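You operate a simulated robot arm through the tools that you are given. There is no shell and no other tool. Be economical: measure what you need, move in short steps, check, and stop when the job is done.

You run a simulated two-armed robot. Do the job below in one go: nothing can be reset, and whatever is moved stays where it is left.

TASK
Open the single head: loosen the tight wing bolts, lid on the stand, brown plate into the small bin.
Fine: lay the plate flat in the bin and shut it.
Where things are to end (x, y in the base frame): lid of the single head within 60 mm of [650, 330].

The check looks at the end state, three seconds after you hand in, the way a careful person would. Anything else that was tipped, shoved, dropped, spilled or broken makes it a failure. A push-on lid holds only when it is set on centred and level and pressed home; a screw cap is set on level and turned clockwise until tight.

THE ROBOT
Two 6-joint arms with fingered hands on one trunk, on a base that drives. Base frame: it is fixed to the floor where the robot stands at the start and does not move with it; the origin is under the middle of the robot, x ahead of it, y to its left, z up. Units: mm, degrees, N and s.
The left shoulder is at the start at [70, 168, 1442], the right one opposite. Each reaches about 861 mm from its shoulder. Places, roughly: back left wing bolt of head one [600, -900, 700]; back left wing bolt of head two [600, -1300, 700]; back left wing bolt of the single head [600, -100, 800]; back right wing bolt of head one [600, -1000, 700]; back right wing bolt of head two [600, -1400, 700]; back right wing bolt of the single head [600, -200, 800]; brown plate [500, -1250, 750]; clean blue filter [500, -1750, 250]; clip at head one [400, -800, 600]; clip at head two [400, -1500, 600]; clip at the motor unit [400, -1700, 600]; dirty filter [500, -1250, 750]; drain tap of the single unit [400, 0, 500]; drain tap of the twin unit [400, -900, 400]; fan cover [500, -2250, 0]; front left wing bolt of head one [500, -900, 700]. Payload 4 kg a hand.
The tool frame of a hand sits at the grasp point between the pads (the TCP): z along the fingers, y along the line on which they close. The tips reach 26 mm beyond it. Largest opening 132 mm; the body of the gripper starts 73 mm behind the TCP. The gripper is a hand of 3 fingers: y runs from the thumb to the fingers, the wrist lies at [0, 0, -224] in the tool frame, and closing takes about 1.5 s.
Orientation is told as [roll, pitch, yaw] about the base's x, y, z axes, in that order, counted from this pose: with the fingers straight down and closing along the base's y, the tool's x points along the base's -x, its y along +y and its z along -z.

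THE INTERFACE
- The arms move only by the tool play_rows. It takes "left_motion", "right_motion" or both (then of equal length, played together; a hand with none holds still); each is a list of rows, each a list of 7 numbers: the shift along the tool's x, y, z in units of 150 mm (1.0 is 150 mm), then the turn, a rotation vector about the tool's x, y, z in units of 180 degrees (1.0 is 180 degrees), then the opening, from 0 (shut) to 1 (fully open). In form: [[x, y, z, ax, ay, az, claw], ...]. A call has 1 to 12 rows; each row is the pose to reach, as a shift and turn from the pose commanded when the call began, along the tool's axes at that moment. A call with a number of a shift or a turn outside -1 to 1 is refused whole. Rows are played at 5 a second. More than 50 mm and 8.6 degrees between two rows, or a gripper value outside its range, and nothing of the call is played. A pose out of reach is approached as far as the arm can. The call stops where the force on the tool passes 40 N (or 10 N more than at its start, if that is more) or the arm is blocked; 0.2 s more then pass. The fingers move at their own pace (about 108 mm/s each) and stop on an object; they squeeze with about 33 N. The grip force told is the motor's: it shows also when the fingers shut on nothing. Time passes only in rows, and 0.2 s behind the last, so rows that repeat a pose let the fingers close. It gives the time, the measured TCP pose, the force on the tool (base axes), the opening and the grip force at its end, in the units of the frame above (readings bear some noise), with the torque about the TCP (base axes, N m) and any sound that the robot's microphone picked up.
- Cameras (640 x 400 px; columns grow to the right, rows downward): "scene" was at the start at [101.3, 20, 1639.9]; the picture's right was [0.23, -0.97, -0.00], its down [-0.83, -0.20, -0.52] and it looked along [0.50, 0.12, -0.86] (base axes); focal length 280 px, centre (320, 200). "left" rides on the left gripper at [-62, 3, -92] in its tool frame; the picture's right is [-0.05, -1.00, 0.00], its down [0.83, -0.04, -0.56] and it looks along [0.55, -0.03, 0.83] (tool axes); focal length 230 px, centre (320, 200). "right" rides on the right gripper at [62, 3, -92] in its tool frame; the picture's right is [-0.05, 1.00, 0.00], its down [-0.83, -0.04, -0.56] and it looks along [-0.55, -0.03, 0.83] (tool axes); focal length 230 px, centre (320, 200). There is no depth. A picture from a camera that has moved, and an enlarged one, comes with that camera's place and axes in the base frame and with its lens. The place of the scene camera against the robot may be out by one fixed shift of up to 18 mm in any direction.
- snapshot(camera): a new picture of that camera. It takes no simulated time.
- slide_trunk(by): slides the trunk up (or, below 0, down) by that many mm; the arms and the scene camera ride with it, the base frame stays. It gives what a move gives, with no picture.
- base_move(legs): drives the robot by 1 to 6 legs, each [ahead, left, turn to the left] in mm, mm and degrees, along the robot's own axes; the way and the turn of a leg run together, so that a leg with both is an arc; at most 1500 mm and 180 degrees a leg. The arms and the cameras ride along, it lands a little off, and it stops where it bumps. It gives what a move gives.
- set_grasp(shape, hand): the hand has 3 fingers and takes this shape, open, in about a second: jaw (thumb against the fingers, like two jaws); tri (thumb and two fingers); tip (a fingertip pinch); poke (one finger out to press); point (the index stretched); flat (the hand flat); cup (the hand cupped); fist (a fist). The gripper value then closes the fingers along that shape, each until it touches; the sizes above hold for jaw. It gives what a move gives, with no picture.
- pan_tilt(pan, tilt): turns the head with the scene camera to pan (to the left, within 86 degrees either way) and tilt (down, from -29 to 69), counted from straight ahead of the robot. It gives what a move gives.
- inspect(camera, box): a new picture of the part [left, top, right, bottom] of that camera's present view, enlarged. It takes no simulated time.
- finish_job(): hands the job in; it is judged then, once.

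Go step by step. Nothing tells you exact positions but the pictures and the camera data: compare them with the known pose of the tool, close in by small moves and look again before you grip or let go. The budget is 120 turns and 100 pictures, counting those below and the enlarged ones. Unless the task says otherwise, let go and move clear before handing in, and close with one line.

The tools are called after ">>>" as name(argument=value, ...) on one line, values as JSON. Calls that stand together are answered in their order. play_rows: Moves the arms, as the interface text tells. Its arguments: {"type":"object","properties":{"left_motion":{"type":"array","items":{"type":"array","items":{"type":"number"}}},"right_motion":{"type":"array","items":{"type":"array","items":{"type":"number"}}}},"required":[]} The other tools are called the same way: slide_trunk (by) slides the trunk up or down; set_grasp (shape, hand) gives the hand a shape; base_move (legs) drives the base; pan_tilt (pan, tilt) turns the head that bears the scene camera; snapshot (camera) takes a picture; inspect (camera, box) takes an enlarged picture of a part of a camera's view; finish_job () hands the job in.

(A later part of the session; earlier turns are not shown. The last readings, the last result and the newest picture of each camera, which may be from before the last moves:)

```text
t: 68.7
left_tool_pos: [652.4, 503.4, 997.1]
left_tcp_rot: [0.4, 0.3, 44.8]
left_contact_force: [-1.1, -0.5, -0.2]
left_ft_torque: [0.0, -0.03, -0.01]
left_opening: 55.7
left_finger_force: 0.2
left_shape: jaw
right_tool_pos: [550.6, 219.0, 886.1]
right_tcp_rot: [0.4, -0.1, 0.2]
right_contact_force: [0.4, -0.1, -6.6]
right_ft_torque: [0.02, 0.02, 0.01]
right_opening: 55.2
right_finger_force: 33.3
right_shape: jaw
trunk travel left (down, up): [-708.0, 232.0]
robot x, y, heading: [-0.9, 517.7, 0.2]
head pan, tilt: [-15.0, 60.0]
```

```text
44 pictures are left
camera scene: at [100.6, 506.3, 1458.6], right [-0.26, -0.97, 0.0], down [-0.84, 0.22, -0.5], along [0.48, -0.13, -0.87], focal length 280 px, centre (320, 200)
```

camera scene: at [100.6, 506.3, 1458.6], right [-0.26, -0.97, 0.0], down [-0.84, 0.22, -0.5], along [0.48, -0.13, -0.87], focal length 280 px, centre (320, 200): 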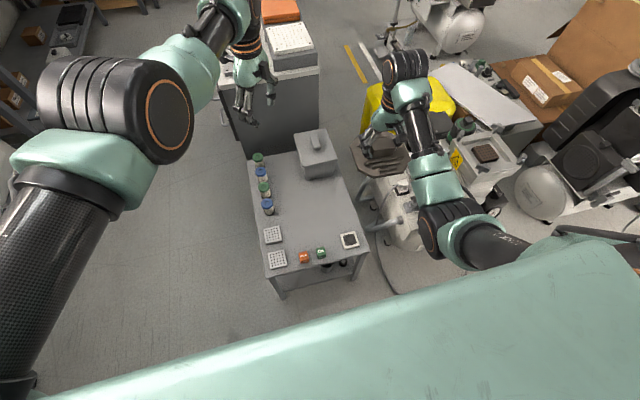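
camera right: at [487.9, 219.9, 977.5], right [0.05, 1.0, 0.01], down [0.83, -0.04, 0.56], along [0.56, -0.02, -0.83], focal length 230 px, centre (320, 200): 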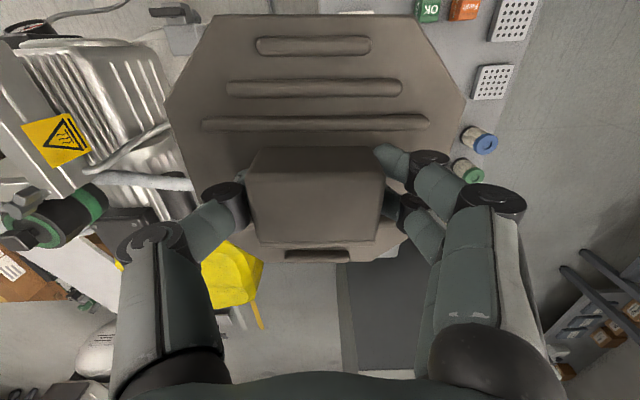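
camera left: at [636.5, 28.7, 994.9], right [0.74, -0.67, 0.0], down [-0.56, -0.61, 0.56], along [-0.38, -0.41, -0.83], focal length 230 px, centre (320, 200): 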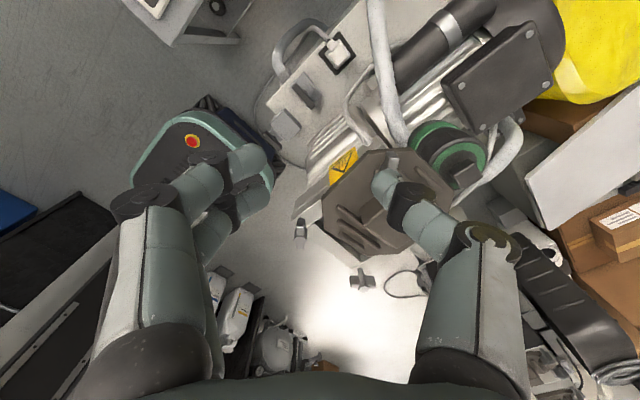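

Now I see the open head with a small dark-brown plate inside, and the bench clear with the lidded small bin at its far end. I zoom on both.

>>> inspect(camera="scene", box=[440, 120, 540, 200])

>>> inspect(camera="scene", box=[230, 110, 390, 300])

```text
5.00 times, centred on (490, 160) of scene
camera zoom: at [100.6, 506.3, 1458.6], right [-0.26, -0.97, 0.0], down [-0.84, 0.22, -0.5], along [0.48, -0.13, -0.87], focal length 1400 px, centre (-530, 400)
```

zoom: 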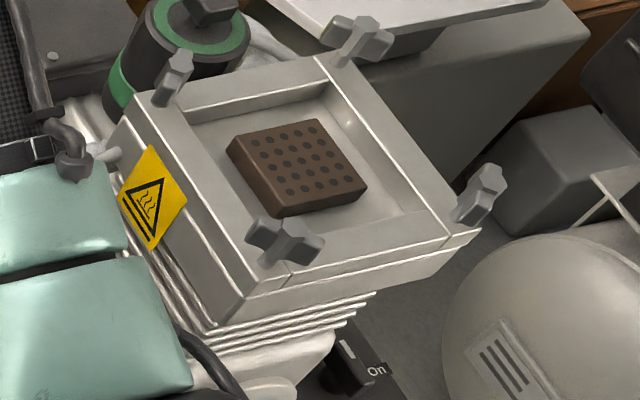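

```text
2.11 times, centred on (310, 205) of scene
camera zoom: at [100.6, 506.3, 1458.6], right [-0.26, -0.97, 0.0], down [-0.84, 0.22, -0.5], along [0.48, -0.13, -0.87], focal length 590 px, centre (341, 190)
```

zoom: 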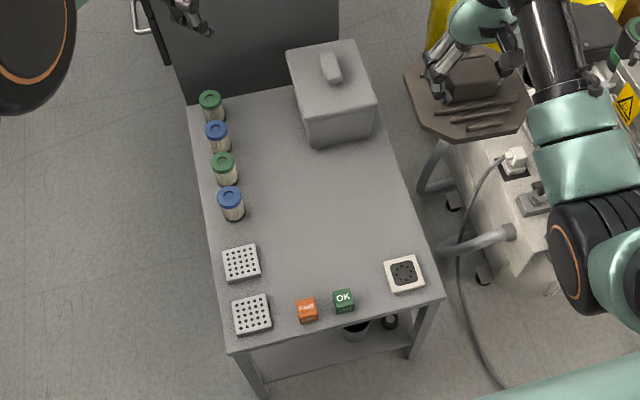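

The stand spot (650,330) on the bench is free. I drive there and lower the trunk.

>>> base_move(legs=[[50, 111, 0]])

>>> slide_trunk(by=-310)

>>> snapshot(camera="right")

```text
t: 70.0
left_tool_pos: [700.8, 614.1, 998.2]
left_tcp_rot: [0.2, 0.2, 44.8]
left_contact_force: [0.0, 0.2, -0.8]
left_ft_torque: [-0.02, 0.01, 0.01]
left_opening: 55.6
left_finger_force: 0.1
left_shape: jaw
right_tool_pos: [600.7, 329.6, 886.9]
right_tcp_rot: [0.3, -0.1, 0.2]
right_contact_force: [-0.2, -1.6, -5.6]
right_ft_torque: [0.03, 0.03, -0.02]
right_opening: 55.4
right_finger_force: 32.9
right_shape: jaw
trunk travel left (down, up): [-708.0, 232.0]
robot x, y, heading: [53.1, 632.3, 0.2]
head pan, tilt: [-15.0, 60.0]
```

```text
t: 73.0
left_tool_pos: [701.7, 616.7, 686.4]
left_tcp_rot: [0.1, 0.2, 44.8]
left_contact_force: [-0.4, -0.2, 0.4]
left_ft_torque: [0.0, -0.02, 0.0]
left_opening: 56.1
left_finger_force: 0.0
left_shape: jaw
right_tool_pos: [599.7, 329.6, 577.1]
right_tcp_rot: [0.5, -0.1, 0.2]
right_contact_force: [-0.3, 0.8, -6.7]
right_ft_torque: [-0.01, 0.01, 0.01]
right_opening: 55.3
right_finger_force: 33.3
right_shape: jaw
trunk travel left (down, up): [-398.0, 542.0]
robot x, y, heading: [46.5, 633.0, -0.0]
head pan, tilt: [-15.0, 60.0]
```

```text
41 pictures are left
camera right: at [536.9, 331.7, 667.8], right [0.05, 1.0, 0.01], down [0.83, -0.04, 0.56], along [0.56, -0.02, -0.83], focal length 230 px, centre (320, 200)
```

right: 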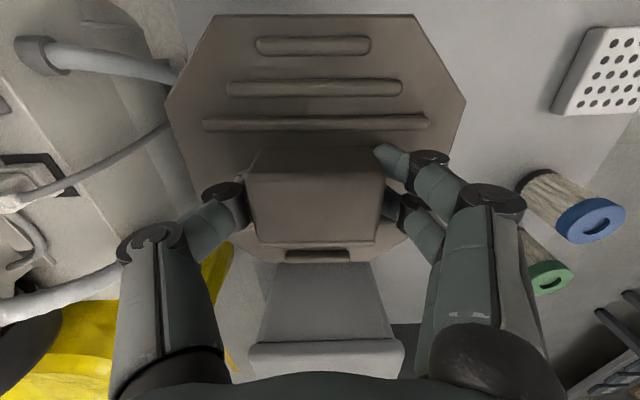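

>>> play_rows(right_motion=[[-0.14, 0, 0, 0, 0, 0, 0.2], [-0.28, 0, 0.1, 0, 0, 0, 0.2], [-0.28, 0, 0.3, 0, 0, 0, 0.2], [-0.28, 0, 0.4, 0, 0, 0, 0.2]])

>>> play_rows(right_motion=[[0, 0, 0.03, 0, 0, 0, 0.2], [0, 0, 0.06, 0, 0, 0, 0.2], [0, 0, 0.09, 0, 0, 0, 0.2], [0, 0, 0.12, 0, 0, 0, 0.2], [0, 0, 0.15, 0, 0, 0, 0.2]])

```text
t: 74.0
left_tool_pos: [700.6, 616.4, 687.0]
left_tcp_rot: [0.2, 0.2, 44.8]
left_contact_force: [-0.1, -0.4, 0.5]
left_ft_torque: [0.02, 0.01, -0.01]
left_opening: 56.0
left_finger_force: 0.0
left_shape: jaw
right_tool_pos: [640.9, 329.6, 517.6]
right_tcp_rot: [0.3, -0.1, 0.3]
right_contact_force: [0.0, -0.1, -6.5]
right_ft_torque: [-0.01, 0.01, 0.0]
right_opening: 55.3
right_finger_force: 32.8
right_shape: jaw
trunk travel left (down, up): [-398.0, 542.0]
robot x, y, heading: [49.3, 632.0, 0.0]
head pan, tilt: [-15.0, 60.0]
```

```text
t: 75.2
left_tool_pos: [700.9, 616.5, 686.0]
left_tcp_rot: [0.2, 0.2, 44.8]
left_contact_force: [-0.7, -0.1, -0.9]
left_ft_torque: [-0.02, -0.01, 0.02]
left_opening: 56.0
left_finger_force: 0.1
left_shape: jaw
right_tool_pos: [642.0, 328.5, 493.3]
right_tcp_rot: [0.3, -0.1, 0.3]
right_contact_force: [0.2, 0.5, -6.3]
right_ft_torque: [0.0, 0.01, -0.02]
right_opening: 55.2
right_finger_force: 33.1
right_shape: jaw
trunk travel left (down, up): [-398.0, 542.0]
robot x, y, heading: [53.1, 631.3, 0.3]
head pan, tilt: [-15.0, 60.0]
```

>>> play_rows(right_motion=[[0, 0, 0.02, 0, 0, 0, 0.2], [0, 0, 0.04, 0, 0, 0, 0.2], [0, 0, 0.06, 0, 0, 0, 0.2], [0, 0, 0.08, 0, 0, 0, 0.2], [0, 0, 0.1, 0, 0, 0, 0.2]])

>>> snapshot(camera="right")

```text
t: 76.6
left_tool_pos: [699.6, 617.1, 687.9]
left_tcp_rot: [0.1, 0.2, 44.8]
left_contact_force: [0.0, 0.7, -0.4]
left_ft_torque: [0.01, -0.01, -0.02]
left_opening: 55.8
left_finger_force: 0.0
left_shape: jaw
right_tool_pos: [645.2, 331.3, 488.0]
right_tcp_rot: [0.4, -1.3, 0.2]
right_contact_force: [-3.6, 1.3, 18.3]
right_ft_torque: [-0.13, 0.21, -0.11]
right_opening: 55.8
right_finger_force: 33.0
right_shape: jaw
trunk travel left (down, up): [-398.0, 542.0]
robot x, y, heading: [47.1, 630.6, 0.3]
head pan, tilt: [-15.0, 60.0]
stopped in row 5 (right hand): the force on the tool passed its limit at 40 N (the readings are from after the stop); the commanded pose is now the measured one
```

```text
40 pictures are left
camera right: at [581.8, 333.0, 578.2], right [0.05, 1.0, 0.01], down [0.82, -0.04, 0.57], along [0.57, -0.02, -0.82], focal length 230 px, centre (320, 200)
```

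right: 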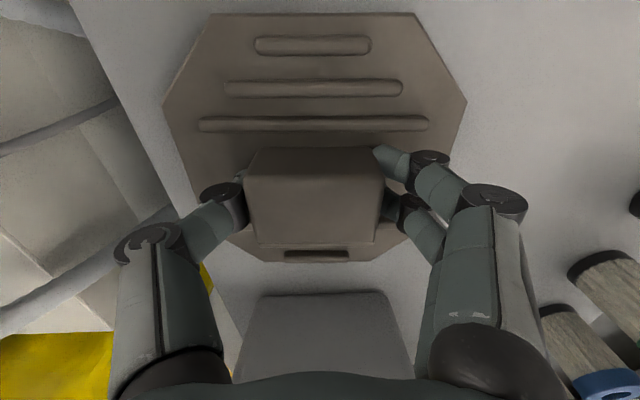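

The lid touched down on the bench. I release and lift away.

>>> play_rows(right_motion=[[0, 0, 0, 0, 0, 0, 0.6], [0, 0, 0, 0, 0, 0, 0.6], [0, 0, -0.1, 0, 0, 0, 0.65], [0, 0, -0.3, 0, 0, 0, 0.65], [0, 0, -0.6, 0, 0, 0, 0.65], [0, 0, -0.9, 0, 0, 0, 0.65]])

>>> snapshot(camera="right")

```text
t: 78.0
left_tool_pos: [700.3, 615.6, 688.3]
left_tcp_rot: [0.2, 0.4, 44.8]
left_contact_force: [-0.6, -0.3, -0.8]
left_ft_torque: [-0.01, 0.01, 0.0]
left_opening: 55.9
left_finger_force: 0.1
left_shape: jaw
right_tool_pos: [646.2, 328.6, 616.7]
right_tcp_rot: [0.3, -0.9, 0.4]
right_contact_force: [0.2, -0.1, 0.0]
right_ft_torque: [-0.01, 0.02, -0.04]
right_opening: 85.4
right_finger_force: 0.0
right_shape: jaw
right hand out of reach, approached as far as the arm can: row 6
trunk travel left (down, up): [-398.0, 542.0]
robot x, y, heading: [48.4, 633.7, 0.1]
head pan, tilt: [-15.0, 60.0]
```

```text
39 pictures are left
camera right: at [581.3, 330.8, 707.7], right [0.05, 1.0, 0.01], down [0.82, -0.04, 0.57], along [0.57, -0.02, -0.82], focal length 230 px, centre (320, 200)
```

right: 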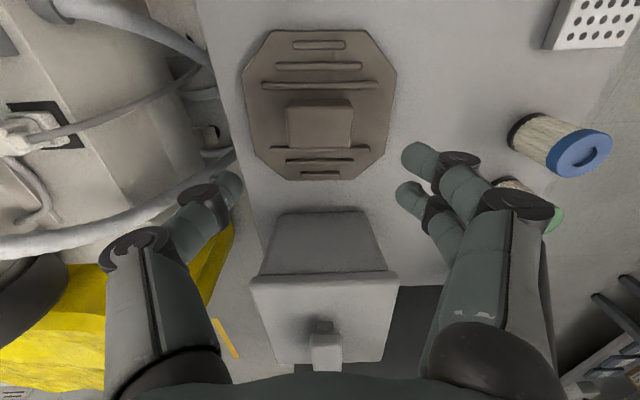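

The lid rests on the stand near (646,330). Next the bin: I look at its lid and knob.

>>> inspect(camera="right", box=[230, 190, 430, 380])

>>> pan_tilt(pan=-20, tilt=45)

>>> snapshot(camera="scene")

```text
2.11 times, centred on (330, 285) of right
camera zoom: at [581.3, 330.8, 707.7], right [0.05, 1.0, 0.01], down [0.82, -0.04, 0.57], along [0.57, -0.02, -0.82], focal length 484 px, centre (299, 21)
```

zoom: 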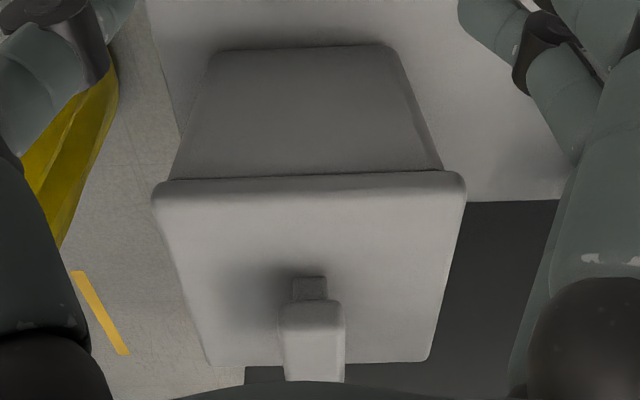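

```text
t: 78.8
left_tool_pos: [700.3, 616.2, 689.2]
left_tcp_rot: [0.2, 0.4, 44.8]
left_contact_force: [-0.1, 0.4, -0.6]
left_ft_torque: [0.0, 0.01, -0.01]
left_opening: 55.6
left_finger_force: 0.1
left_shape: jaw
right_tool_pos: [645.9, 328.6, 616.8]
right_tcp_rot: [0.3, -0.8, 0.3]
right_contact_force: [0.4, -0.2, 0.2]
right_ft_torque: [0.02, -0.02, 0.02]
right_opening: 85.1
right_finger_force: 0.0
right_shape: jaw
trunk travel left (down, up): [-398.0, 542.0]
robot x, y, heading: [49.9, 629.9, 0.3]
head pan, tilt: [-20.0, 45.0]
```

```text
37 pictures are left
camera scene: at [160.8, 608.3, 1168.1], right [-0.34, -0.94, 0.0], down [-0.67, 0.24, -0.71], along [0.66, -0.24, -0.71], focal length 280 px, centre (320, 200)
```

scene: 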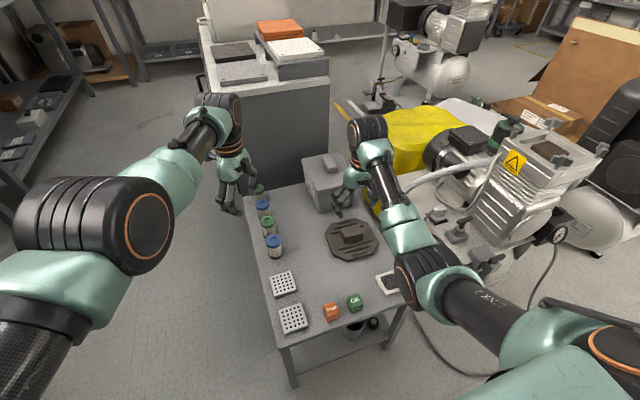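

The bin at about (845,325) has a push-on lid with a knob at (857,323,588). Plan: left hand takes off and holds the bin lid, right hand fetches the plate. I raise the trunk and arms for transit and square the left hand.

>>> slide_trunk(by=108)

>>> play_rows(left_motion=[[-0.1, 0.1, 0, 0, 0, 0.042, 0.42], [-0.2, 0.2, 0, 0, 0, 0.083, 0.42], [-0.3, 0.3, 0, 0, 0, 0.125, 0.5], [-0.4, 0.4, 0, 0, 0, 0.167, 0.5], [-0.5, 0.5, 0, 0, 0, 0.208, 0.55], [-0.6, 0.6, 0, 0, 0, 0.25, 0.55]], right_motion=[[0, 0, -0.2, 0, 0, 0, 0.65], [0, 0, -0.4, 0, 0, 0, 0.65], [0, 0, -0.6, 0, 0, 0, 0.65], [0, 0, -0.8, 0, 0, 0, 0.65], [0, 0, -1, 0, 0, 0, 0.65], [0, 0, -1, 0, 0, 0, 0.65]])

```text
t: 80.2
left_tool_pos: [700.1, 616.0, 795.7]
left_tcp_rot: [0.2, 0.3, 44.8]
left_contact_force: [0.3, -1.3, 0.3]
left_ft_torque: [-0.01, -0.01, 0.02]
left_opening: 55.7
left_finger_force: 0.0
left_shape: jaw
right_tool_pos: [646.1, 328.6, 724.9]
right_tcp_rot: [0.5, -0.9, 0.2]
right_contact_force: [-1.0, -1.0, 0.7]
right_ft_torque: [-0.02, 0.01, -0.01]
right_opening: 85.4
right_finger_force: 0.1
right_shape: jaw
trunk travel left (down, up): [-506.0, 434.0]
robot x, y, heading: [48.2, 632.0, -0.1]
head pan, tilt: [-20.0, 45.0]
```

```text
t: 81.6
left_tool_pos: [739.0, 736.5, 792.4]
left_tcp_rot: [0.0, 0.4, -0.3]
left_contact_force: [-0.4, 0.6, 0.2]
left_ft_torque: [0.05, 0.02, 0.03]
left_opening: 71.8
left_finger_force: 0.0
left_shape: jaw
left hand out of reach, approached as far as the arm can: row 1, 2, 3, 4, 5, 6
right_tool_pos: [718.2, 317.0, 841.7]
right_tcp_rot: [0.2, -0.8, 0.2]
right_contact_force: [0.1, -0.2, -0.4]
right_ft_torque: [0.01, 0.02, -0.01]
right_opening: 85.4
right_finger_force: 0.1
right_shape: jaw
right hand out of reach, approached as far as the arm can: row 1, 2, 3, 4, 5, 6
trunk travel left (down, up): [-506.0, 434.0]
robot x, y, heading: [49.1, 629.0, -0.0]
head pan, tilt: [-20.0, 45.0]
```

>>> base_move(legs=[[0, -460, 0], [80, 0, 0]])

>>> snapshot(camera="left")

>>> pan_tilt(pan=20, tilt=40)

>>> snapshot(camera="scene")

```text
t: 85.0
left_tool_pos: [819.8, 277.2, 793.3]
left_tcp_rot: [-0.2, 0.5, 0.4]
left_contact_force: [0.4, -0.2, 0.4]
left_ft_torque: [0.01, 0.0, 0.01]
left_opening: 71.6
left_finger_force: 0.0
left_shape: jaw
right_tool_pos: [803.8, -141.7, 841.3]
right_tcp_rot: [0.4, -0.8, 0.7]
right_contact_force: [0.6, -0.6, 0.3]
right_ft_torque: [0.01, 0.0, 0.03]
right_opening: 85.2
right_finger_force: 0.0
right_shape: jaw
trunk travel left (down, up): [-506.0, 434.0]
robot x, y, heading: [129.7, 171.2, 0.5]
head pan, tilt: [-20.0, 45.0]
```

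```text
36 pictures are left
camera left: at [881.4, 280.6, 884.1], right [0.06, -1.0, 0.0], down [-0.83, -0.05, 0.56], along [-0.56, -0.03, -0.83], focal length 230 px, centre (320, 200)
```

left: 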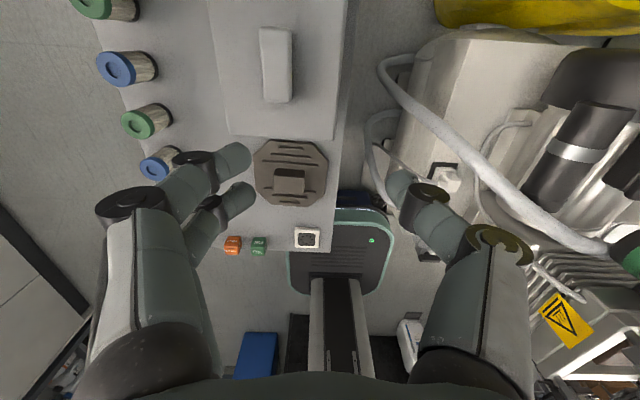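

```text
t: 86.1
left_tool_pos: [819.8, 277.6, 792.4]
left_tcp_rot: [-0.1, 0.5, 0.3]
left_contact_force: [-0.1, -0.9, 0.2]
left_ft_torque: [0.02, -0.01, 0.03]
left_opening: 71.9
left_finger_force: 0.0
left_shape: jaw
right_tool_pos: [802.6, -142.3, 841.7]
right_tcp_rot: [0.4, -0.8, 0.8]
right_contact_force: [0.4, -0.3, -0.4]
right_ft_torque: [-0.01, 0.01, -0.01]
right_opening: 85.2
right_finger_force: 0.0
right_shape: jaw
trunk travel left (down, up): [-506.0, 434.0]
robot x, y, heading: [132.6, 166.1, 0.6]
head pan, tilt: [20.0, 40.0]
```

```text
35 pictures are left
camera scene: at [246.1, 201.9, 1283.4], right [0.35, -0.94, 0.0], down [-0.6, -0.23, -0.77], along [0.72, 0.27, -0.64], focal length 280 px, centre (320, 200)
```

scene: 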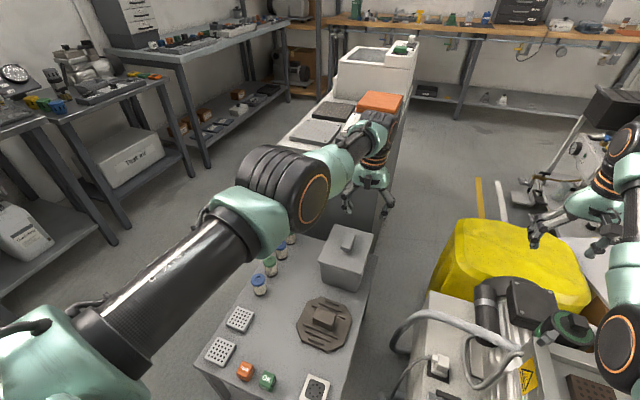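

The bin's lid has a bar handle along x at (858,328). I bring the left hand over it, tilted 25° forward to have the reach.

>>> play_rows(left_motion=[[-0.03, 0.07, 0.1, 0, -0.028, 0, 0.55], [-0.06, 0.14, 0.22, 0, -0.056, 0, 0.55], [-0.1, 0.2, 0.34, 0, -0.083, 0, 0.55], [-0.14, 0.27, 0.46, 0, -0.111, 0, 0.55], [-0.187, 0.333, 0.6, 0, -0.139, 0, 0.55]])

>>> snapshot(camera="left")

```text
t: 87.3
left_tool_pos: [900.8, 319.8, 689.0]
left_tcp_rot: [0.0, -24.5, 0.3]
left_contact_force: [-0.3, 0.4, 0.6]
left_ft_torque: [0.02, 0.0, -0.01]
left_opening: 72.1
left_finger_force: 0.0
left_shape: jaw
left hand out of reach, approached as far as the arm can: row 1, 2, 3, 4, 5
right_tool_pos: [802.6, -142.7, 842.5]
right_tcp_rot: [0.3, -0.7, 0.6]
right_contact_force: [0.4, -0.1, 0.0]
right_ft_torque: [-0.01, -0.03, 0.0]
right_opening: 85.5
right_finger_force: 0.1
right_shape: jaw
trunk travel left (down, up): [-506.0, 434.0]
robot x, y, heading: [134.2, 166.8, 0.7]
head pan, tilt: [20.0, 40.0]
```

```text
34 pictures are left
camera left: at [917.4, 323.4, 798.6], right [0.05, -1.0, 0.02], down [-0.99, -0.05, 0.16], along [-0.16, -0.03, -0.99], focal length 230 px, centre (320, 200)
```

left: 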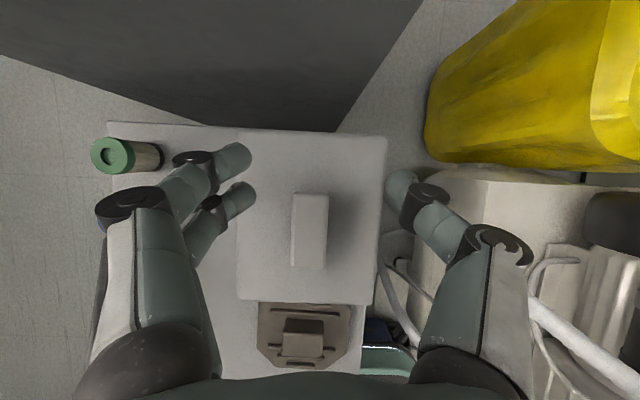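

The handle computes to (857,326), 30 mm wide. I move down toward it.

>>> play_rows(left_motion=[[0.1, 0.015, 0.08, 0, 0, 0, 0.55], [0.2, 0.03, 0.16, 0, 0, 0, 0.55], [0.3, 0.04, 0.24, 0, 0, 0, 0.55], [0.41, 0.04, 0.319, 0, 0, 0, 0.55]])

>>> inspect(camera="left", box=[200, 100, 440, 300])

```text
t: 88.3
left_tool_pos: [875.3, 324.6, 615.9]
left_tcp_rot: [-0.1, -24.5, 0.4]
left_contact_force: [0.4, -0.5, -0.3]
left_ft_torque: [0.01, 0.01, 0.02]
left_opening: 72.0
left_finger_force: 0.1
left_shape: jaw
left hand out of reach, approached as far as the arm can: row 1, 2, 3, 4
right_tool_pos: [802.4, -143.1, 841.8]
right_tcp_rot: [0.4, -0.8, 0.6]
right_contact_force: [0.7, 0.0, -0.1]
right_ft_torque: [0.02, 0.02, -0.01]
right_opening: 85.4
right_finger_force: 0.1
right_shape: jaw
trunk travel left (down, up): [-506.0, 434.0]
robot x, y, heading: [131.3, 166.8, 0.7]
head pan, tilt: [20.0, 40.0]
```

```text
2.00 times, centred on (320, 200) of left
camera zoom: at [892.2, 328.0, 724.4], right [0.05, -1.0, 0.02], down [-0.99, -0.05, 0.16], along [-0.16, -0.03, -0.99], focal length 460 px, centre (320, 200)
```

zoom: 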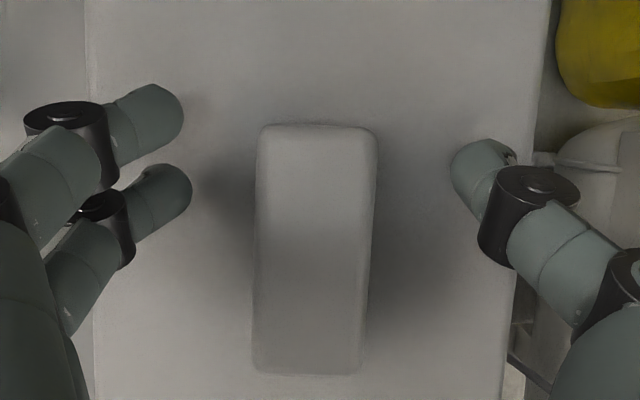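

>>> play_rows(left_motion=[[0.05, 0.007, 0.03, 0, 0, 0, 0.55], [0.1, 0.007, 0.06, 0, 0, 0, 0.55], [0.15, 0.007, 0.09, 0, 0, 0, 0.55]])

>>> inspect(camera="left", box=[200, 100, 440, 300])

```text
t: 89.1
left_tool_pos: [870.2, 324.2, 604.9]
left_tcp_rot: [0.1, -25.9, 0.1]
left_contact_force: [5.7, 0.5, 33.2]
left_ft_torque: [1.57, -0.07, -0.34]
left_opening: 71.8
left_finger_force: 0.1
left_shape: jaw
left hand out of reach, approached as far as the arm can: row 3
right_tool_pos: [798.8, -143.2, 845.9]
right_tcp_rot: [0.4, -1.1, 0.6]
right_contact_force: [1.0, -0.3, 0.3]
right_ft_torque: [0.01, -0.01, 0.0]
right_opening: 85.3
right_finger_force: 0.0
right_shape: jaw
trunk travel left (down, up): [-506.0, 434.0]
robot x, y, heading: [129.1, 163.3, 0.7]
head pan, tilt: [20.0, 40.0]
```

```text
2.00 times, centred on (320, 200) of left
camera zoom: at [884.5, 326.5, 714.6], right [0.05, -1.0, 0.02], down [-0.99, -0.05, 0.14], along [-0.14, -0.03, -0.99], focal length 460 px, centre (320, 200)
```

zoom: 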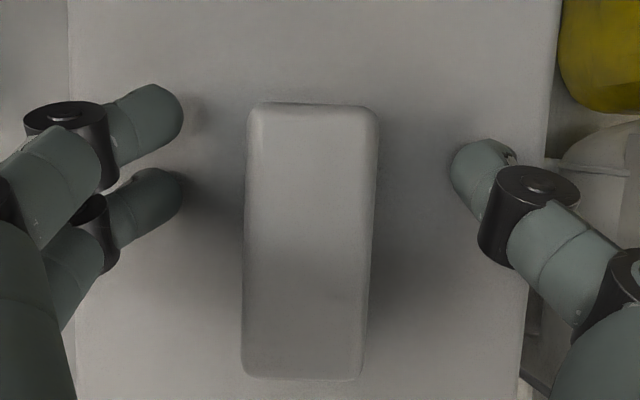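

Fingertip touches the lid (top ≈578). I back off 3 mm and close on the bar.

>>> play_rows(left_motion=[[0, 0, -0.025, 0, 0, 0, 0.5], [0, 0, -0.025, 0, 0, 0, 0.1], [0, 0, -0.025, 0, 0, 0, 0.1], [0, 0, -0.025, 0, 0, 0, 0.1], [0, 0, -0.025, 0, 0, 0, 0.1], [0, 0, -0.025, 0, 0, 0, 0.1]])

>>> inspect(camera="left", box=[200, 100, 440, 300])

```text
t: 90.5
left_tool_pos: [868.2, 321.9, 602.1]
left_tcp_rot: [0.0, -25.4, 0.4]
left_contact_force: [4.9, 0.9, 29.2]
left_ft_torque: [0.6, -0.21, 0.24]
left_opening: 27.8
left_finger_force: 33.2
left_shape: jaw
right_tool_pos: [800.6, -142.5, 844.3]
right_tcp_rot: [0.4, -1.1, 0.7]
right_contact_force: [-0.3, 0.1, -0.3]
right_ft_torque: [-0.01, 0.03, 0.04]
right_opening: 85.5
right_finger_force: 0.1
right_shape: jaw
trunk travel left (down, up): [-506.0, 434.0]
robot x, y, heading: [133.6, 168.2, 0.5]
head pan, tilt: [20.0, 40.0]
```

```text
2.00 times, centred on (320, 200) of left
camera zoom: at [884.0, 325.5, 712.9], right [0.05, -1.0, 0.02], down [-0.99, -0.05, 0.14], along [-0.14, -0.03, -0.99], focal length 460 px, centre (320, 200)
```

zoom: 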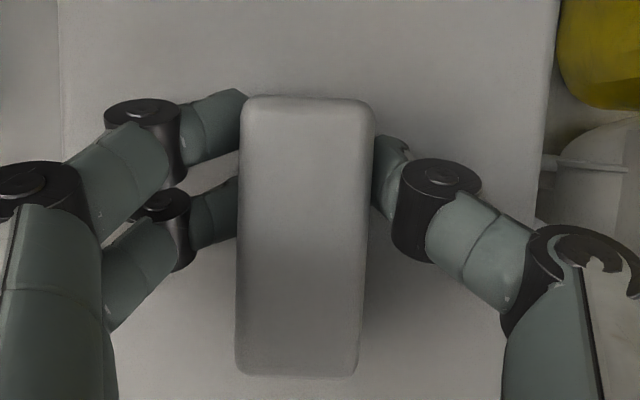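

Gripped. I ease up vertically with the trunk by 12 mm and check whether the lid comes off the bin.

>>> slide_trunk(by=15)

>>> inspect(camera="scene", box=[270, 180, 430, 320])

```text
t: 91.2
left_tool_pos: [867.8, 322.2, 606.1]
left_tcp_rot: [-0.2, -24.6, 0.3]
left_contact_force: [22.1, -3.2, -3.5]
left_ft_torque: [0.06, -0.38, 0.07]
left_opening: 24.8
left_finger_force: 33.2
left_shape: jaw
right_tool_pos: [804.3, -143.2, 854.8]
right_tcp_rot: [0.4, -0.7, 0.7]
right_contact_force: [0.4, 0.5, 0.4]
right_ft_torque: [0.02, 0.01, 0.01]
right_opening: 85.6
right_finger_force: 0.1
right_shape: jaw
trunk travel left (down, up): [-521.0, 419.0]
robot x, y, heading: [132.5, 166.2, 0.4]
head pan, tilt: [20.0, 40.0]
```

```text
2.86 times, centred on (350, 250) of scene
camera zoom: at [249.3, 201.4, 1297.8], right [0.35, -0.94, 0.0], down [-0.6, -0.23, -0.76], along [0.72, 0.27, -0.64], focal length 800 px, centre (234, 57)
```

zoom: 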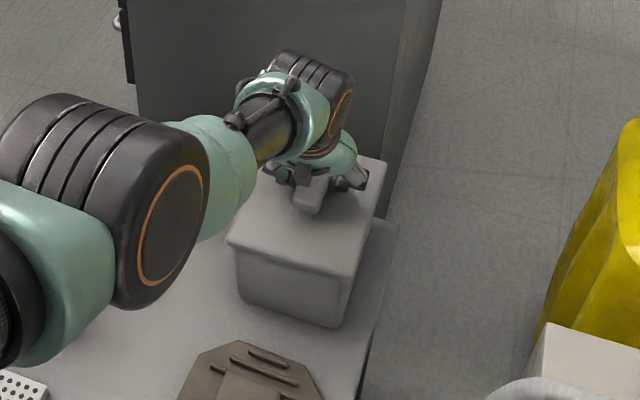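

>>> slide_trunk(by=20)

>>> snapshot(camera="left")

>>> inspect(camera="scene", box=[270, 180, 430, 320])

```text
t: 91.8
left_tool_pos: [866.9, 319.7, 622.7]
left_tcp_rot: [-0.3, -24.0, 0.2]
left_contact_force: [20.7, -16.2, -21.4]
left_ft_torque: [0.29, -0.24, -0.05]
left_opening: 19.4
left_finger_force: 33.1
left_shape: jaw
right_tool_pos: [806.2, -144.8, 873.5]
right_tcp_rot: [0.4, -0.5, 0.6]
right_contact_force: [0.0, 0.7, 0.0]
right_ft_torque: [0.03, -0.01, -0.02]
right_opening: 85.4
right_finger_force: 0.1
right_shape: jaw
trunk travel left (down, up): [-541.0, 399.0]
robot x, y, heading: [131.4, 165.3, 0.4]
head pan, tilt: [20.0, 40.0]
```

```text
29 pictures are left
camera left: at [884.8, 322.9, 732.1], right [0.05, -1.0, 0.02], down [-0.98, -0.04, 0.17], along [-0.17, -0.03, -0.99], focal length 230 px, centre (320, 200)
```

left: 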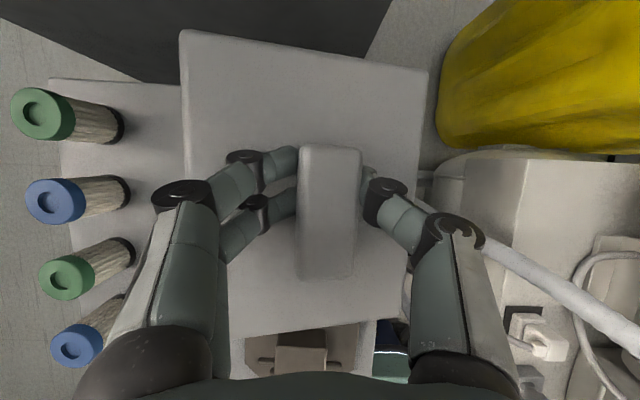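

```text
2.86 times, centred on (350, 250) of scene
camera zoom: at [252.3, 200.4, 1317.6], right [0.35, -0.94, 0.0], down [-0.61, -0.22, -0.76], along [0.71, 0.27, -0.65], focal length 800 px, centre (234, 57)
```

zoom: 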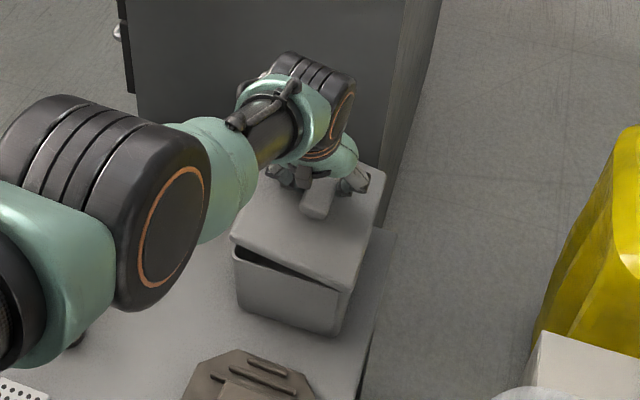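

>>> inspect(camera="scene", box=[335, 220, 415, 300])

```text
5.00 times, centred on (375, 260) of scene
camera zoom: at [252.3, 200.4, 1317.6], right [0.35, -0.94, 0.0], down [-0.61, -0.22, -0.76], along [0.71, 0.27, -0.65], focal length 1400 px, centre (45, -100)
```

zoom: 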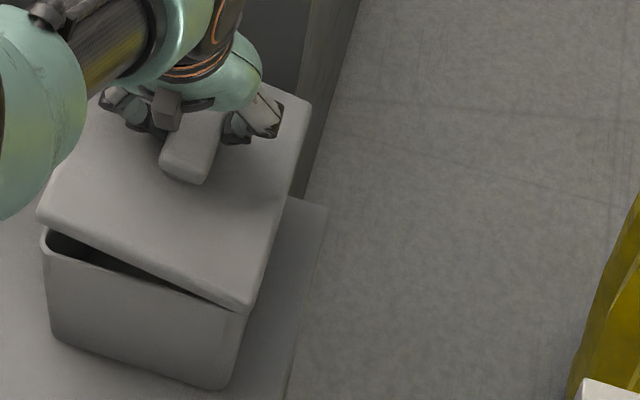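

The lid is hinged on its right (−y) edge: the left side has risen. I test whether it stays up by itself by opening the fingers a little.

>>> play_rows(left_motion=[[0, 0, 0, 0, 0, 0, 0.4], [0, 0, 0, 0, 0, 0, 0.5], [0, 0, 0, 0, 0, 0, 0.5], [0, 0, 0, 0, 0, 0, 0.5]])

>>> inspect(camera="scene", box=[335, 220, 415, 300])

```text
t: 92.8
left_tool_pos: [865.6, 324.7, 629.9]
left_tcp_rot: [0.1, -24.5, 0.2]
left_contact_force: [0.3, -0.9, -0.4]
left_ft_torque: [0.0, -0.01, -0.01]
left_opening: 65.3
left_finger_force: 0.1
left_shape: jaw
right_tool_pos: [802.8, -141.8, 877.0]
right_tcp_rot: [0.3, -0.8, 0.8]
right_contact_force: [0.7, -0.1, 0.0]
right_ft_torque: [0.03, -0.01, 0.0]
right_opening: 85.4
right_finger_force: 0.0
right_shape: jaw
trunk travel left (down, up): [-541.0, 399.0]
robot x, y, heading: [132.4, 168.7, 0.5]
head pan, tilt: [20.0, 40.0]
```

```text
5.00 times, centred on (375, 260) of scene
camera zoom: at [245.2, 202.4, 1318.5], right [0.35, -0.94, 0.0], down [-0.6, -0.23, -0.77], along [0.72, 0.27, -0.64], focal length 1400 px, centre (45, -100)
```

zoom: 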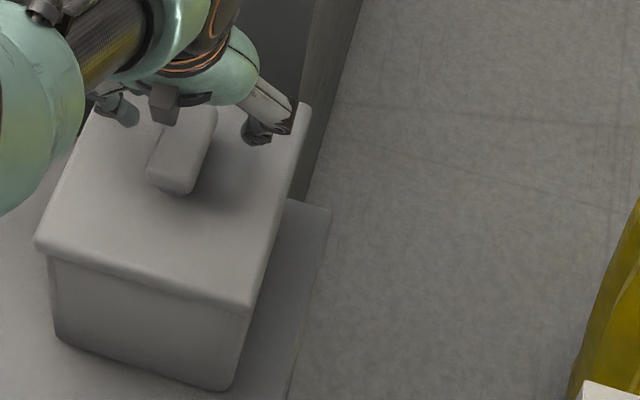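

The lid drops shut, so it must be swung past vertical to the right. The right arm suits that: I lift the left hand away to the left, then shift the base and bring the right hand over the bar.

>>> play_rows(left_motion=[[-0.08, 0, -0.18, 0, 0, 0, 0.5], [-0.16, 0.1, -0.36, 0, 0, 0, 0.5], [-0.16, 0.35, -0.45, 0, 0, 0, 0.5], [-0.16, 0.6, -0.5, 0, 0, 0, 0.5], [-0.16, 0.8, -0.5, 0, 0, 0, 0.5], [-0.16, 1, -0.5, 0, 0, 0, 0.5]])

>>> base_move(legs=[[0, 150, 0]])

>>> play_rows(right_motion=[[0, 0.25, 0.1, 0, -0.035, 0, 0.55], [0, 0.5, 0.2, 0, -0.07, 0, 0.55], [0, 0.75, 0.3, 0, -0.105, 0, 0.55], [0, 1, 0.4, 0, -0.139, 0, 0.55]])

```text
t: 94.2
left_tool_pos: [892.4, 479.4, 694.8]
left_tcp_rot: [-0.1, -24.4, 0.4]
left_contact_force: [0.3, -0.7, -0.3]
left_ft_torque: [-0.01, 0.0, -0.01]
left_opening: 65.4
left_finger_force: 0.0
left_shape: jaw
left hand out of reach, approached as far as the arm can: row 1, 2, 3, 4, 5, 6
right_tool_pos: [803.0, -141.4, 877.8]
right_tcp_rot: [0.3, -0.8, 0.7]
right_contact_force: [0.3, 0.1, -0.4]
right_ft_torque: [0.01, -0.01, 0.0]
right_opening: 85.2
right_finger_force: 0.1
right_shape: jaw
trunk travel left (down, up): [-541.0, 399.0]
robot x, y, heading: [130.6, 166.5, 0.5]
head pan, tilt: [20.0, 40.0]
```

```text
t: 95.6
left_tool_pos: [893.1, 626.9, 695.3]
left_tcp_rot: [-0.2, -24.3, 0.2]
left_contact_force: [-0.1, 0.4, 0.0]
left_ft_torque: [-0.02, 0.0, 0.03]
left_opening: 65.6
left_finger_force: 0.2
left_shape: jaw
right_tool_pos: [801.4, 4.9, 878.1]
right_tcp_rot: [0.3, -0.8, 0.6]
right_contact_force: [0.2, -0.1, 0.0]
right_ft_torque: [-0.02, 0.01, 0.01]
right_opening: 85.3
right_finger_force: 0.1
right_shape: jaw
trunk travel left (down, up): [-541.0, 399.0]
robot x, y, heading: [130.6, 316.5, 0.5]
head pan, tilt: [20.0, 40.0]
```

```text
t: 96.6
left_tool_pos: [891.3, 627.8, 695.5]
left_tcp_rot: [-0.1, -24.5, 0.1]
left_contact_force: [-0.2, 0.2, -0.2]
left_ft_torque: [0.02, 0.02, -0.02]
left_opening: 65.5
left_finger_force: 0.1
left_shape: jaw
right_tool_pos: [800.2, 156.8, 819.2]
right_tcp_rot: [0.3, -26.0, 0.4]
right_contact_force: [-1.2, 0.3, 0.5]
right_ft_torque: [-0.01, 0.01, 0.0]
right_opening: 73.2
right_finger_force: 0.0
right_shape: jaw
trunk travel left (down, up): [-541.0, 399.0]
robot x, y, heading: [127.2, 319.2, 0.5]
head pan, tilt: [20.0, 40.0]
```

>>> play_rows(right_motion=[[0.03, 0.2, 0.1, 0, 0, 0, 0.55], [0.06, 0.4, 0.25, 0, 0, 0, 0.55], [0.1, 0.6, 0.4, 0, 0, 0, 0.55], [0.14, 0.8, 0.57, 0, 0, 0, 0.55], [0.171, 1, 0.733, 0, 0, 0, 0.55]])

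>>> snapshot(camera="right")

```text
t: 98.0
left_tool_pos: [892.0, 626.4, 696.7]
left_tcp_rot: [0.0, -24.4, 0.2]
left_contact_force: [0.3, -0.4, -1.1]
left_ft_torque: [0.02, -0.01, 0.01]
left_opening: 65.8
left_finger_force: 0.0
left_shape: jaw
right_tool_pos: [835.8, 253.4, 700.5]
right_tcp_rot: [-2.7, -26.0, -0.9]
right_contact_force: [0.2, -1.1, 0.3]
right_ft_torque: [0.02, 0.0, -0.01]
right_opening: 73.0
right_finger_force: 0.1
right_shape: jaw
trunk travel left (down, up): [-541.0, 399.0]
robot x, y, heading: [132.7, 314.9, 0.6]
head pan, tilt: [20.0, 40.0]
stopped in row 5 (right hand): the arm was blocked; the commanded pose is now the measured one
```

```text
25 pictures are left
camera right: at [739.0, 263.1, 755.0], right [0.08, 1.0, -0.02], down [0.5, -0.02, 0.86], along [0.86, -0.08, -0.5], focal length 230 px, centre (320, 200)
```

right: 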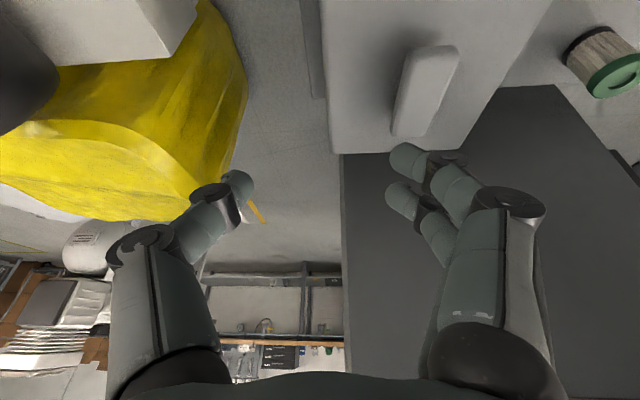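

The right arm can't go further inward; I shift the base 73 mm left instead and look.

>>> base_move(legs=[[0, 73, 0]])

>>> play_rows(right_motion=[[0.08, 0, 0.08, 0.004, 0, 0.003, 0.55], [0.16, 0, 0.16, 0.009, 0, 0.006, 0.55], [0.22, 0, 0.24, 0.015, 0, 0.006, 0.55]])

>>> snapshot(camera="right")

```text
t: 99.0
left_tool_pos: [891.6, 701.0, 695.1]
left_tcp_rot: [-0.1, -24.4, 0.3]
left_contact_force: [0.3, 0.0, -0.7]
left_ft_torque: [-0.03, 0.03, 0.0]
left_opening: 65.5
left_finger_force: 0.0
left_shape: jaw
right_tool_pos: [834.3, 329.9, 698.7]
right_tcp_rot: [-2.8, -25.8, -0.7]
right_contact_force: [-0.5, 0.5, 0.5]
right_ft_torque: [0.0, 0.0, -0.03]
right_opening: 73.4
right_finger_force: 0.1
right_shape: jaw
trunk travel left (down, up): [-541.0, 399.0]
robot x, y, heading: [130.0, 389.9, 0.4]
head pan, tilt: [20.0, 40.0]
```

```text
t: 99.8
left_tool_pos: [891.7, 700.8, 696.7]
left_tcp_rot: [-0.1, -24.3, 0.4]
left_contact_force: [0.8, -0.8, -0.2]
left_ft_torque: [0.02, 0.01, -0.01]
left_opening: 65.3
left_finger_force: 0.1
left_shape: jaw
right_tool_pos: [826.6, 316.3, 656.2]
right_tcp_rot: [-5.5, -26.8, -2.2]
right_contact_force: [1.5, -0.3, 0.1]
right_ft_torque: [0.03, -0.04, 0.03]
right_opening: 73.1
right_finger_force: 0.1
right_shape: jaw
trunk travel left (down, up): [-541.0, 399.0]
robot x, y, heading: [131.4, 390.1, 0.7]
head pan, tilt: [20.0, 40.0]
```

```text
24 pictures are left
camera right: at [730.2, 332.1, 710.1], right [0.13, 0.99, -0.06], down [0.49, -0.01, 0.87], along [0.86, -0.14, -0.49], focal length 230 px, centre (320, 200)
```

right: 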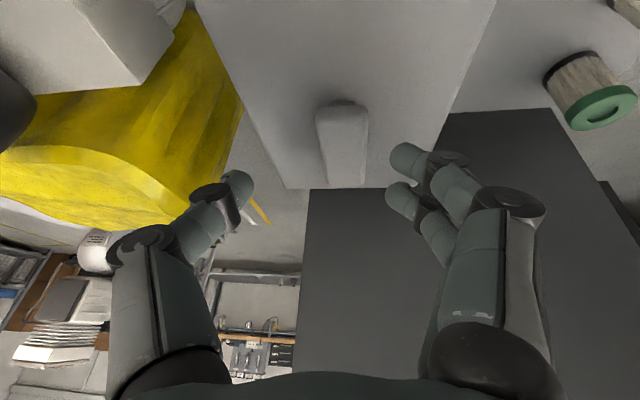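

>>> play_rows(right_motion=[[-0.005, 0.025, 0.08, -0.011, 0, 0.001, 0.55], [-0.01, 0.05, 0.16, -0.022, 0, 0.001, 0.55], [-0.017, 0.073, 0.238, -0.033, 0, 0.002, 0.55]])

>>> inspect(camera="right", box=[180, 60, 460, 260])

```text
t: 100.6
left_tool_pos: [892.7, 701.0, 695.5]
left_tcp_rot: [-0.1, -24.4, 0.3]
left_contact_force: [0.2, -0.3, 0.4]
left_ft_torque: [-0.02, 0.0, 0.0]
left_opening: 65.3
left_finger_force: 0.0
left_shape: jaw
right_tool_pos: [837.7, 335.5, 619.3]
right_tcp_rot: [1.3, -25.9, -2.4]
right_contact_force: [0.7, 0.0, -0.4]
right_ft_torque: [0.01, -0.03, 0.01]
right_opening: 73.2
right_finger_force: 0.0
right_shape: jaw
trunk travel left (down, up): [-541.0, 399.0]
robot x, y, heading: [132.4, 389.7, 0.7]
head pan, tilt: [20.0, 40.0]
```

```text
2.00 times, centred on (320, 160) of right
camera zoom: at [742.1, 340.3, 675.1], right [0.08, 1.0, 0.04], down [0.5, -0.08, 0.86], along [0.86, -0.05, -0.51], focal length 460 px, centre (320, 280)
```

zoom: 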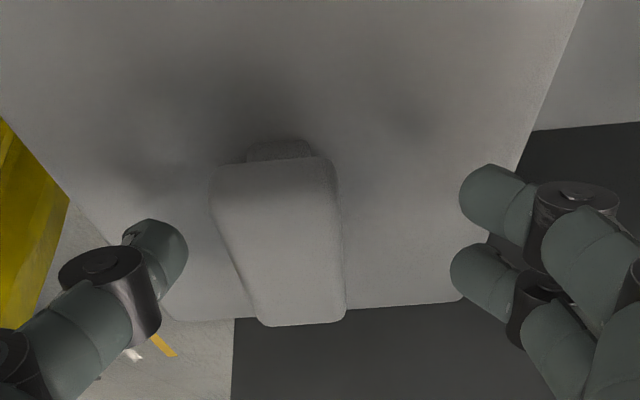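

>>> play_rows(right_motion=[[0, -0.06, 0, 0, 0, 0, 0.55], [0.02, -0.06, 0.04, 0, 0, 0, 0.55], [0.041, -0.06, 0.084, 0, 0, 0, 0.5], [0.041, -0.06, 0.084, 0, 0, 0, 0.1], [0.041, -0.06, 0.084, 0, 0, 0, 0.1], [0.041, -0.06, 0.084, 0, 0, 0, 0.1], [0.041, -0.06, 0.084, 0, 0, 0, 0.1], [0.041, -0.06, 0.084, 0, 0, 0, 0.1]])

>>> inspect(camera="right", box=[180, 60, 460, 260])

```text
t: 102.4
left_tool_pos: [890.4, 701.2, 695.9]
left_tcp_rot: [-0.1, -24.3, 0.3]
left_contact_force: [-0.3, -0.5, 0.6]
left_ft_torque: [0.0, 0.0, 0.01]
left_opening: 65.4
left_finger_force: 0.0
left_shape: jaw
right_tool_pos: [838.7, 325.0, 607.5]
right_tcp_rot: [1.3, -26.0, -2.5]
right_contact_force: [3.5, -1.7, 2.6]
right_ft_torque: [0.03, -0.15, 0.04]
right_opening: 25.3
right_finger_force: 32.2
right_shape: jaw
trunk travel left (down, up): [-541.0, 399.0]
robot x, y, heading: [131.5, 393.0, 0.8]
head pan, tilt: [20.0, 40.0]
```

```text
2.00 times, centred on (320, 160) of right
camera zoom: at [741.8, 330.7, 661.7], right [0.08, 1.0, 0.04], down [0.5, -0.08, 0.86], along [0.86, -0.05, -0.5], focal length 460 px, centre (320, 280)
```

zoom: 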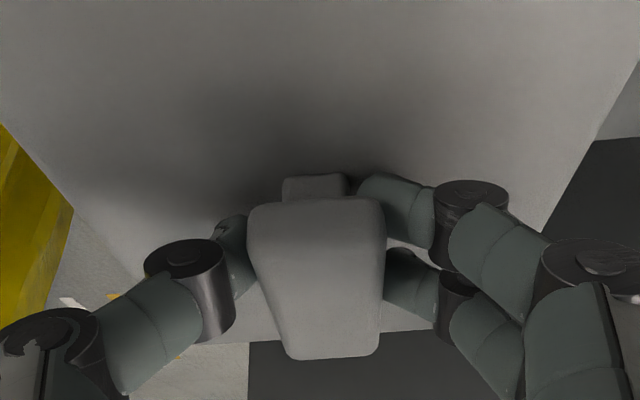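

Firm hold on the bar's cap. I swing the lid up along its hinge arc, rolling the hand with it to 42°.

>>> play_rows(right_motion=[[-0.022, -0.037, -0.046, -0.035, 0, 0.017, 0.1], [-0.042, -0.081, -0.087, -0.07, 0, 0.034, 0.1], [-0.06, -0.129, -0.123, -0.105, 0, 0.051, 0.1], [-0.075, -0.182, -0.153, -0.14, 0, 0.068, 0.1], [-0.087, -0.239, -0.178, -0.175, 0, 0.085, 0.1], [-0.095, -0.299, -0.196, -0.21, 0, 0.102, 0.1]])

>>> inspect(camera="scene", box=[360, 200, 560, 330])

```text
t: 103.8
left_tool_pos: [889.8, 701.8, 695.9]
left_tcp_rot: [-0.1, -24.4, 0.4]
left_contact_force: [0.7, 0.6, -0.8]
left_ft_torque: [0.0, 0.04, 0.02]
left_opening: 65.2
left_finger_force: 0.0
left_shape: jaw
right_tool_pos: [838.9, 282.5, 640.2]
right_tcp_rot: [46.4, -18.5, -20.3]
right_contact_force: [4.9, 1.1, 2.9]
right_ft_torque: [0.01, -0.06, -0.02]
right_opening: 24.9
right_finger_force: 33.4
right_shape: jaw
trunk travel left (down, up): [-541.0, 399.0]
robot x, y, heading: [129.1, 391.1, 0.8]
head pan, tilt: [20.0, 40.0]
```

```text
3.08 times, centred on (460, 265) of scene
camera zoom: at [243.8, 424.4, 1318.5], right [0.35, -0.94, 0.0], down [-0.6, -0.23, -0.77], along [0.72, 0.27, -0.64], focal length 862 px, centre (-111, 0)
```

zoom: 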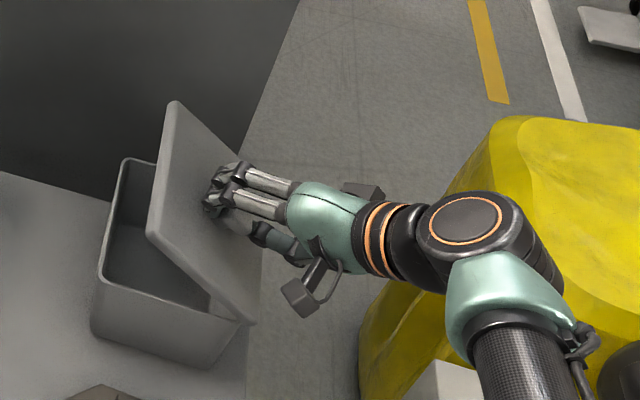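

The lid swings cleanly. I repeat the same arc for the next 42°.

>>> play_rows(right_motion=[[-0.022, -0.037, -0.046, -0.035, 0, 0.017, 0.1], [-0.042, -0.081, -0.087, -0.07, 0, 0.034, 0.1], [-0.06, -0.129, -0.123, -0.105, 0, 0.051, 0.1], [-0.075, -0.182, -0.153, -0.14, 0, 0.068, 0.1], [-0.087, -0.239, -0.178, -0.175, 0, 0.085, 0.1], [-0.095, -0.299, -0.196, -0.21, 0, 0.102, 0.1]])

>>> inspect(camera="scene", box=[360, 200, 560, 330])

```text
t: 104.7
left_tool_pos: [893.9, 700.5, 692.5]
left_tcp_rot: [0.0, -24.2, 0.4]
left_contact_force: [-0.3, -0.6, -0.4]
left_ft_torque: [-0.01, -0.02, 0.02]
left_opening: 65.6
left_finger_force: 0.0
left_shape: jaw
right_tool_pos: [834.4, 248.3, 648.6]
right_tcp_rot: [67.1, -11.3, -26.8]
right_contact_force: [26.5, 0.7, -17.6]
right_ft_torque: [-0.07, 0.03, -0.34]
right_opening: 22.1
right_finger_force: 33.2
right_shape: jaw
right hand out of reach, approached as far as the arm can: row 3, 4
trunk travel left (down, up): [-541.0, 399.0]
robot x, y, heading: [129.8, 389.8, 0.6]
head pan, tilt: [20.0, 40.0]
stopped in row 4 (right hand): the force on the tool passed its limit at 41 N (the readings are from after the stop); the commanded pose is now the measured one
```

```text
3.08 times, centred on (460, 265) of scene
camera zoom: at [248.7, 424.2, 1317.6], right [0.35, -0.94, 0.0], down [-0.6, -0.23, -0.76], along [0.71, 0.27, -0.65], focal length 862 px, centre (-111, 0)
```

zoom: 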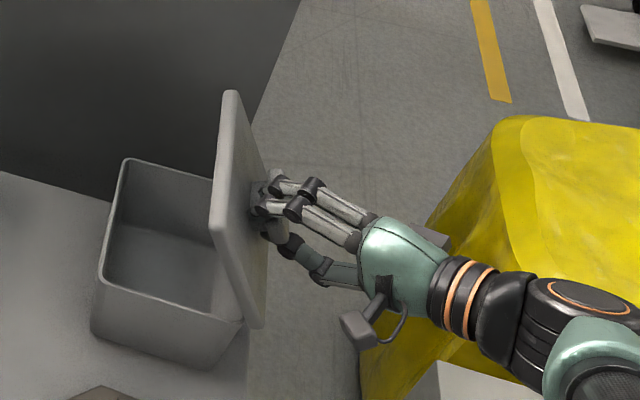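

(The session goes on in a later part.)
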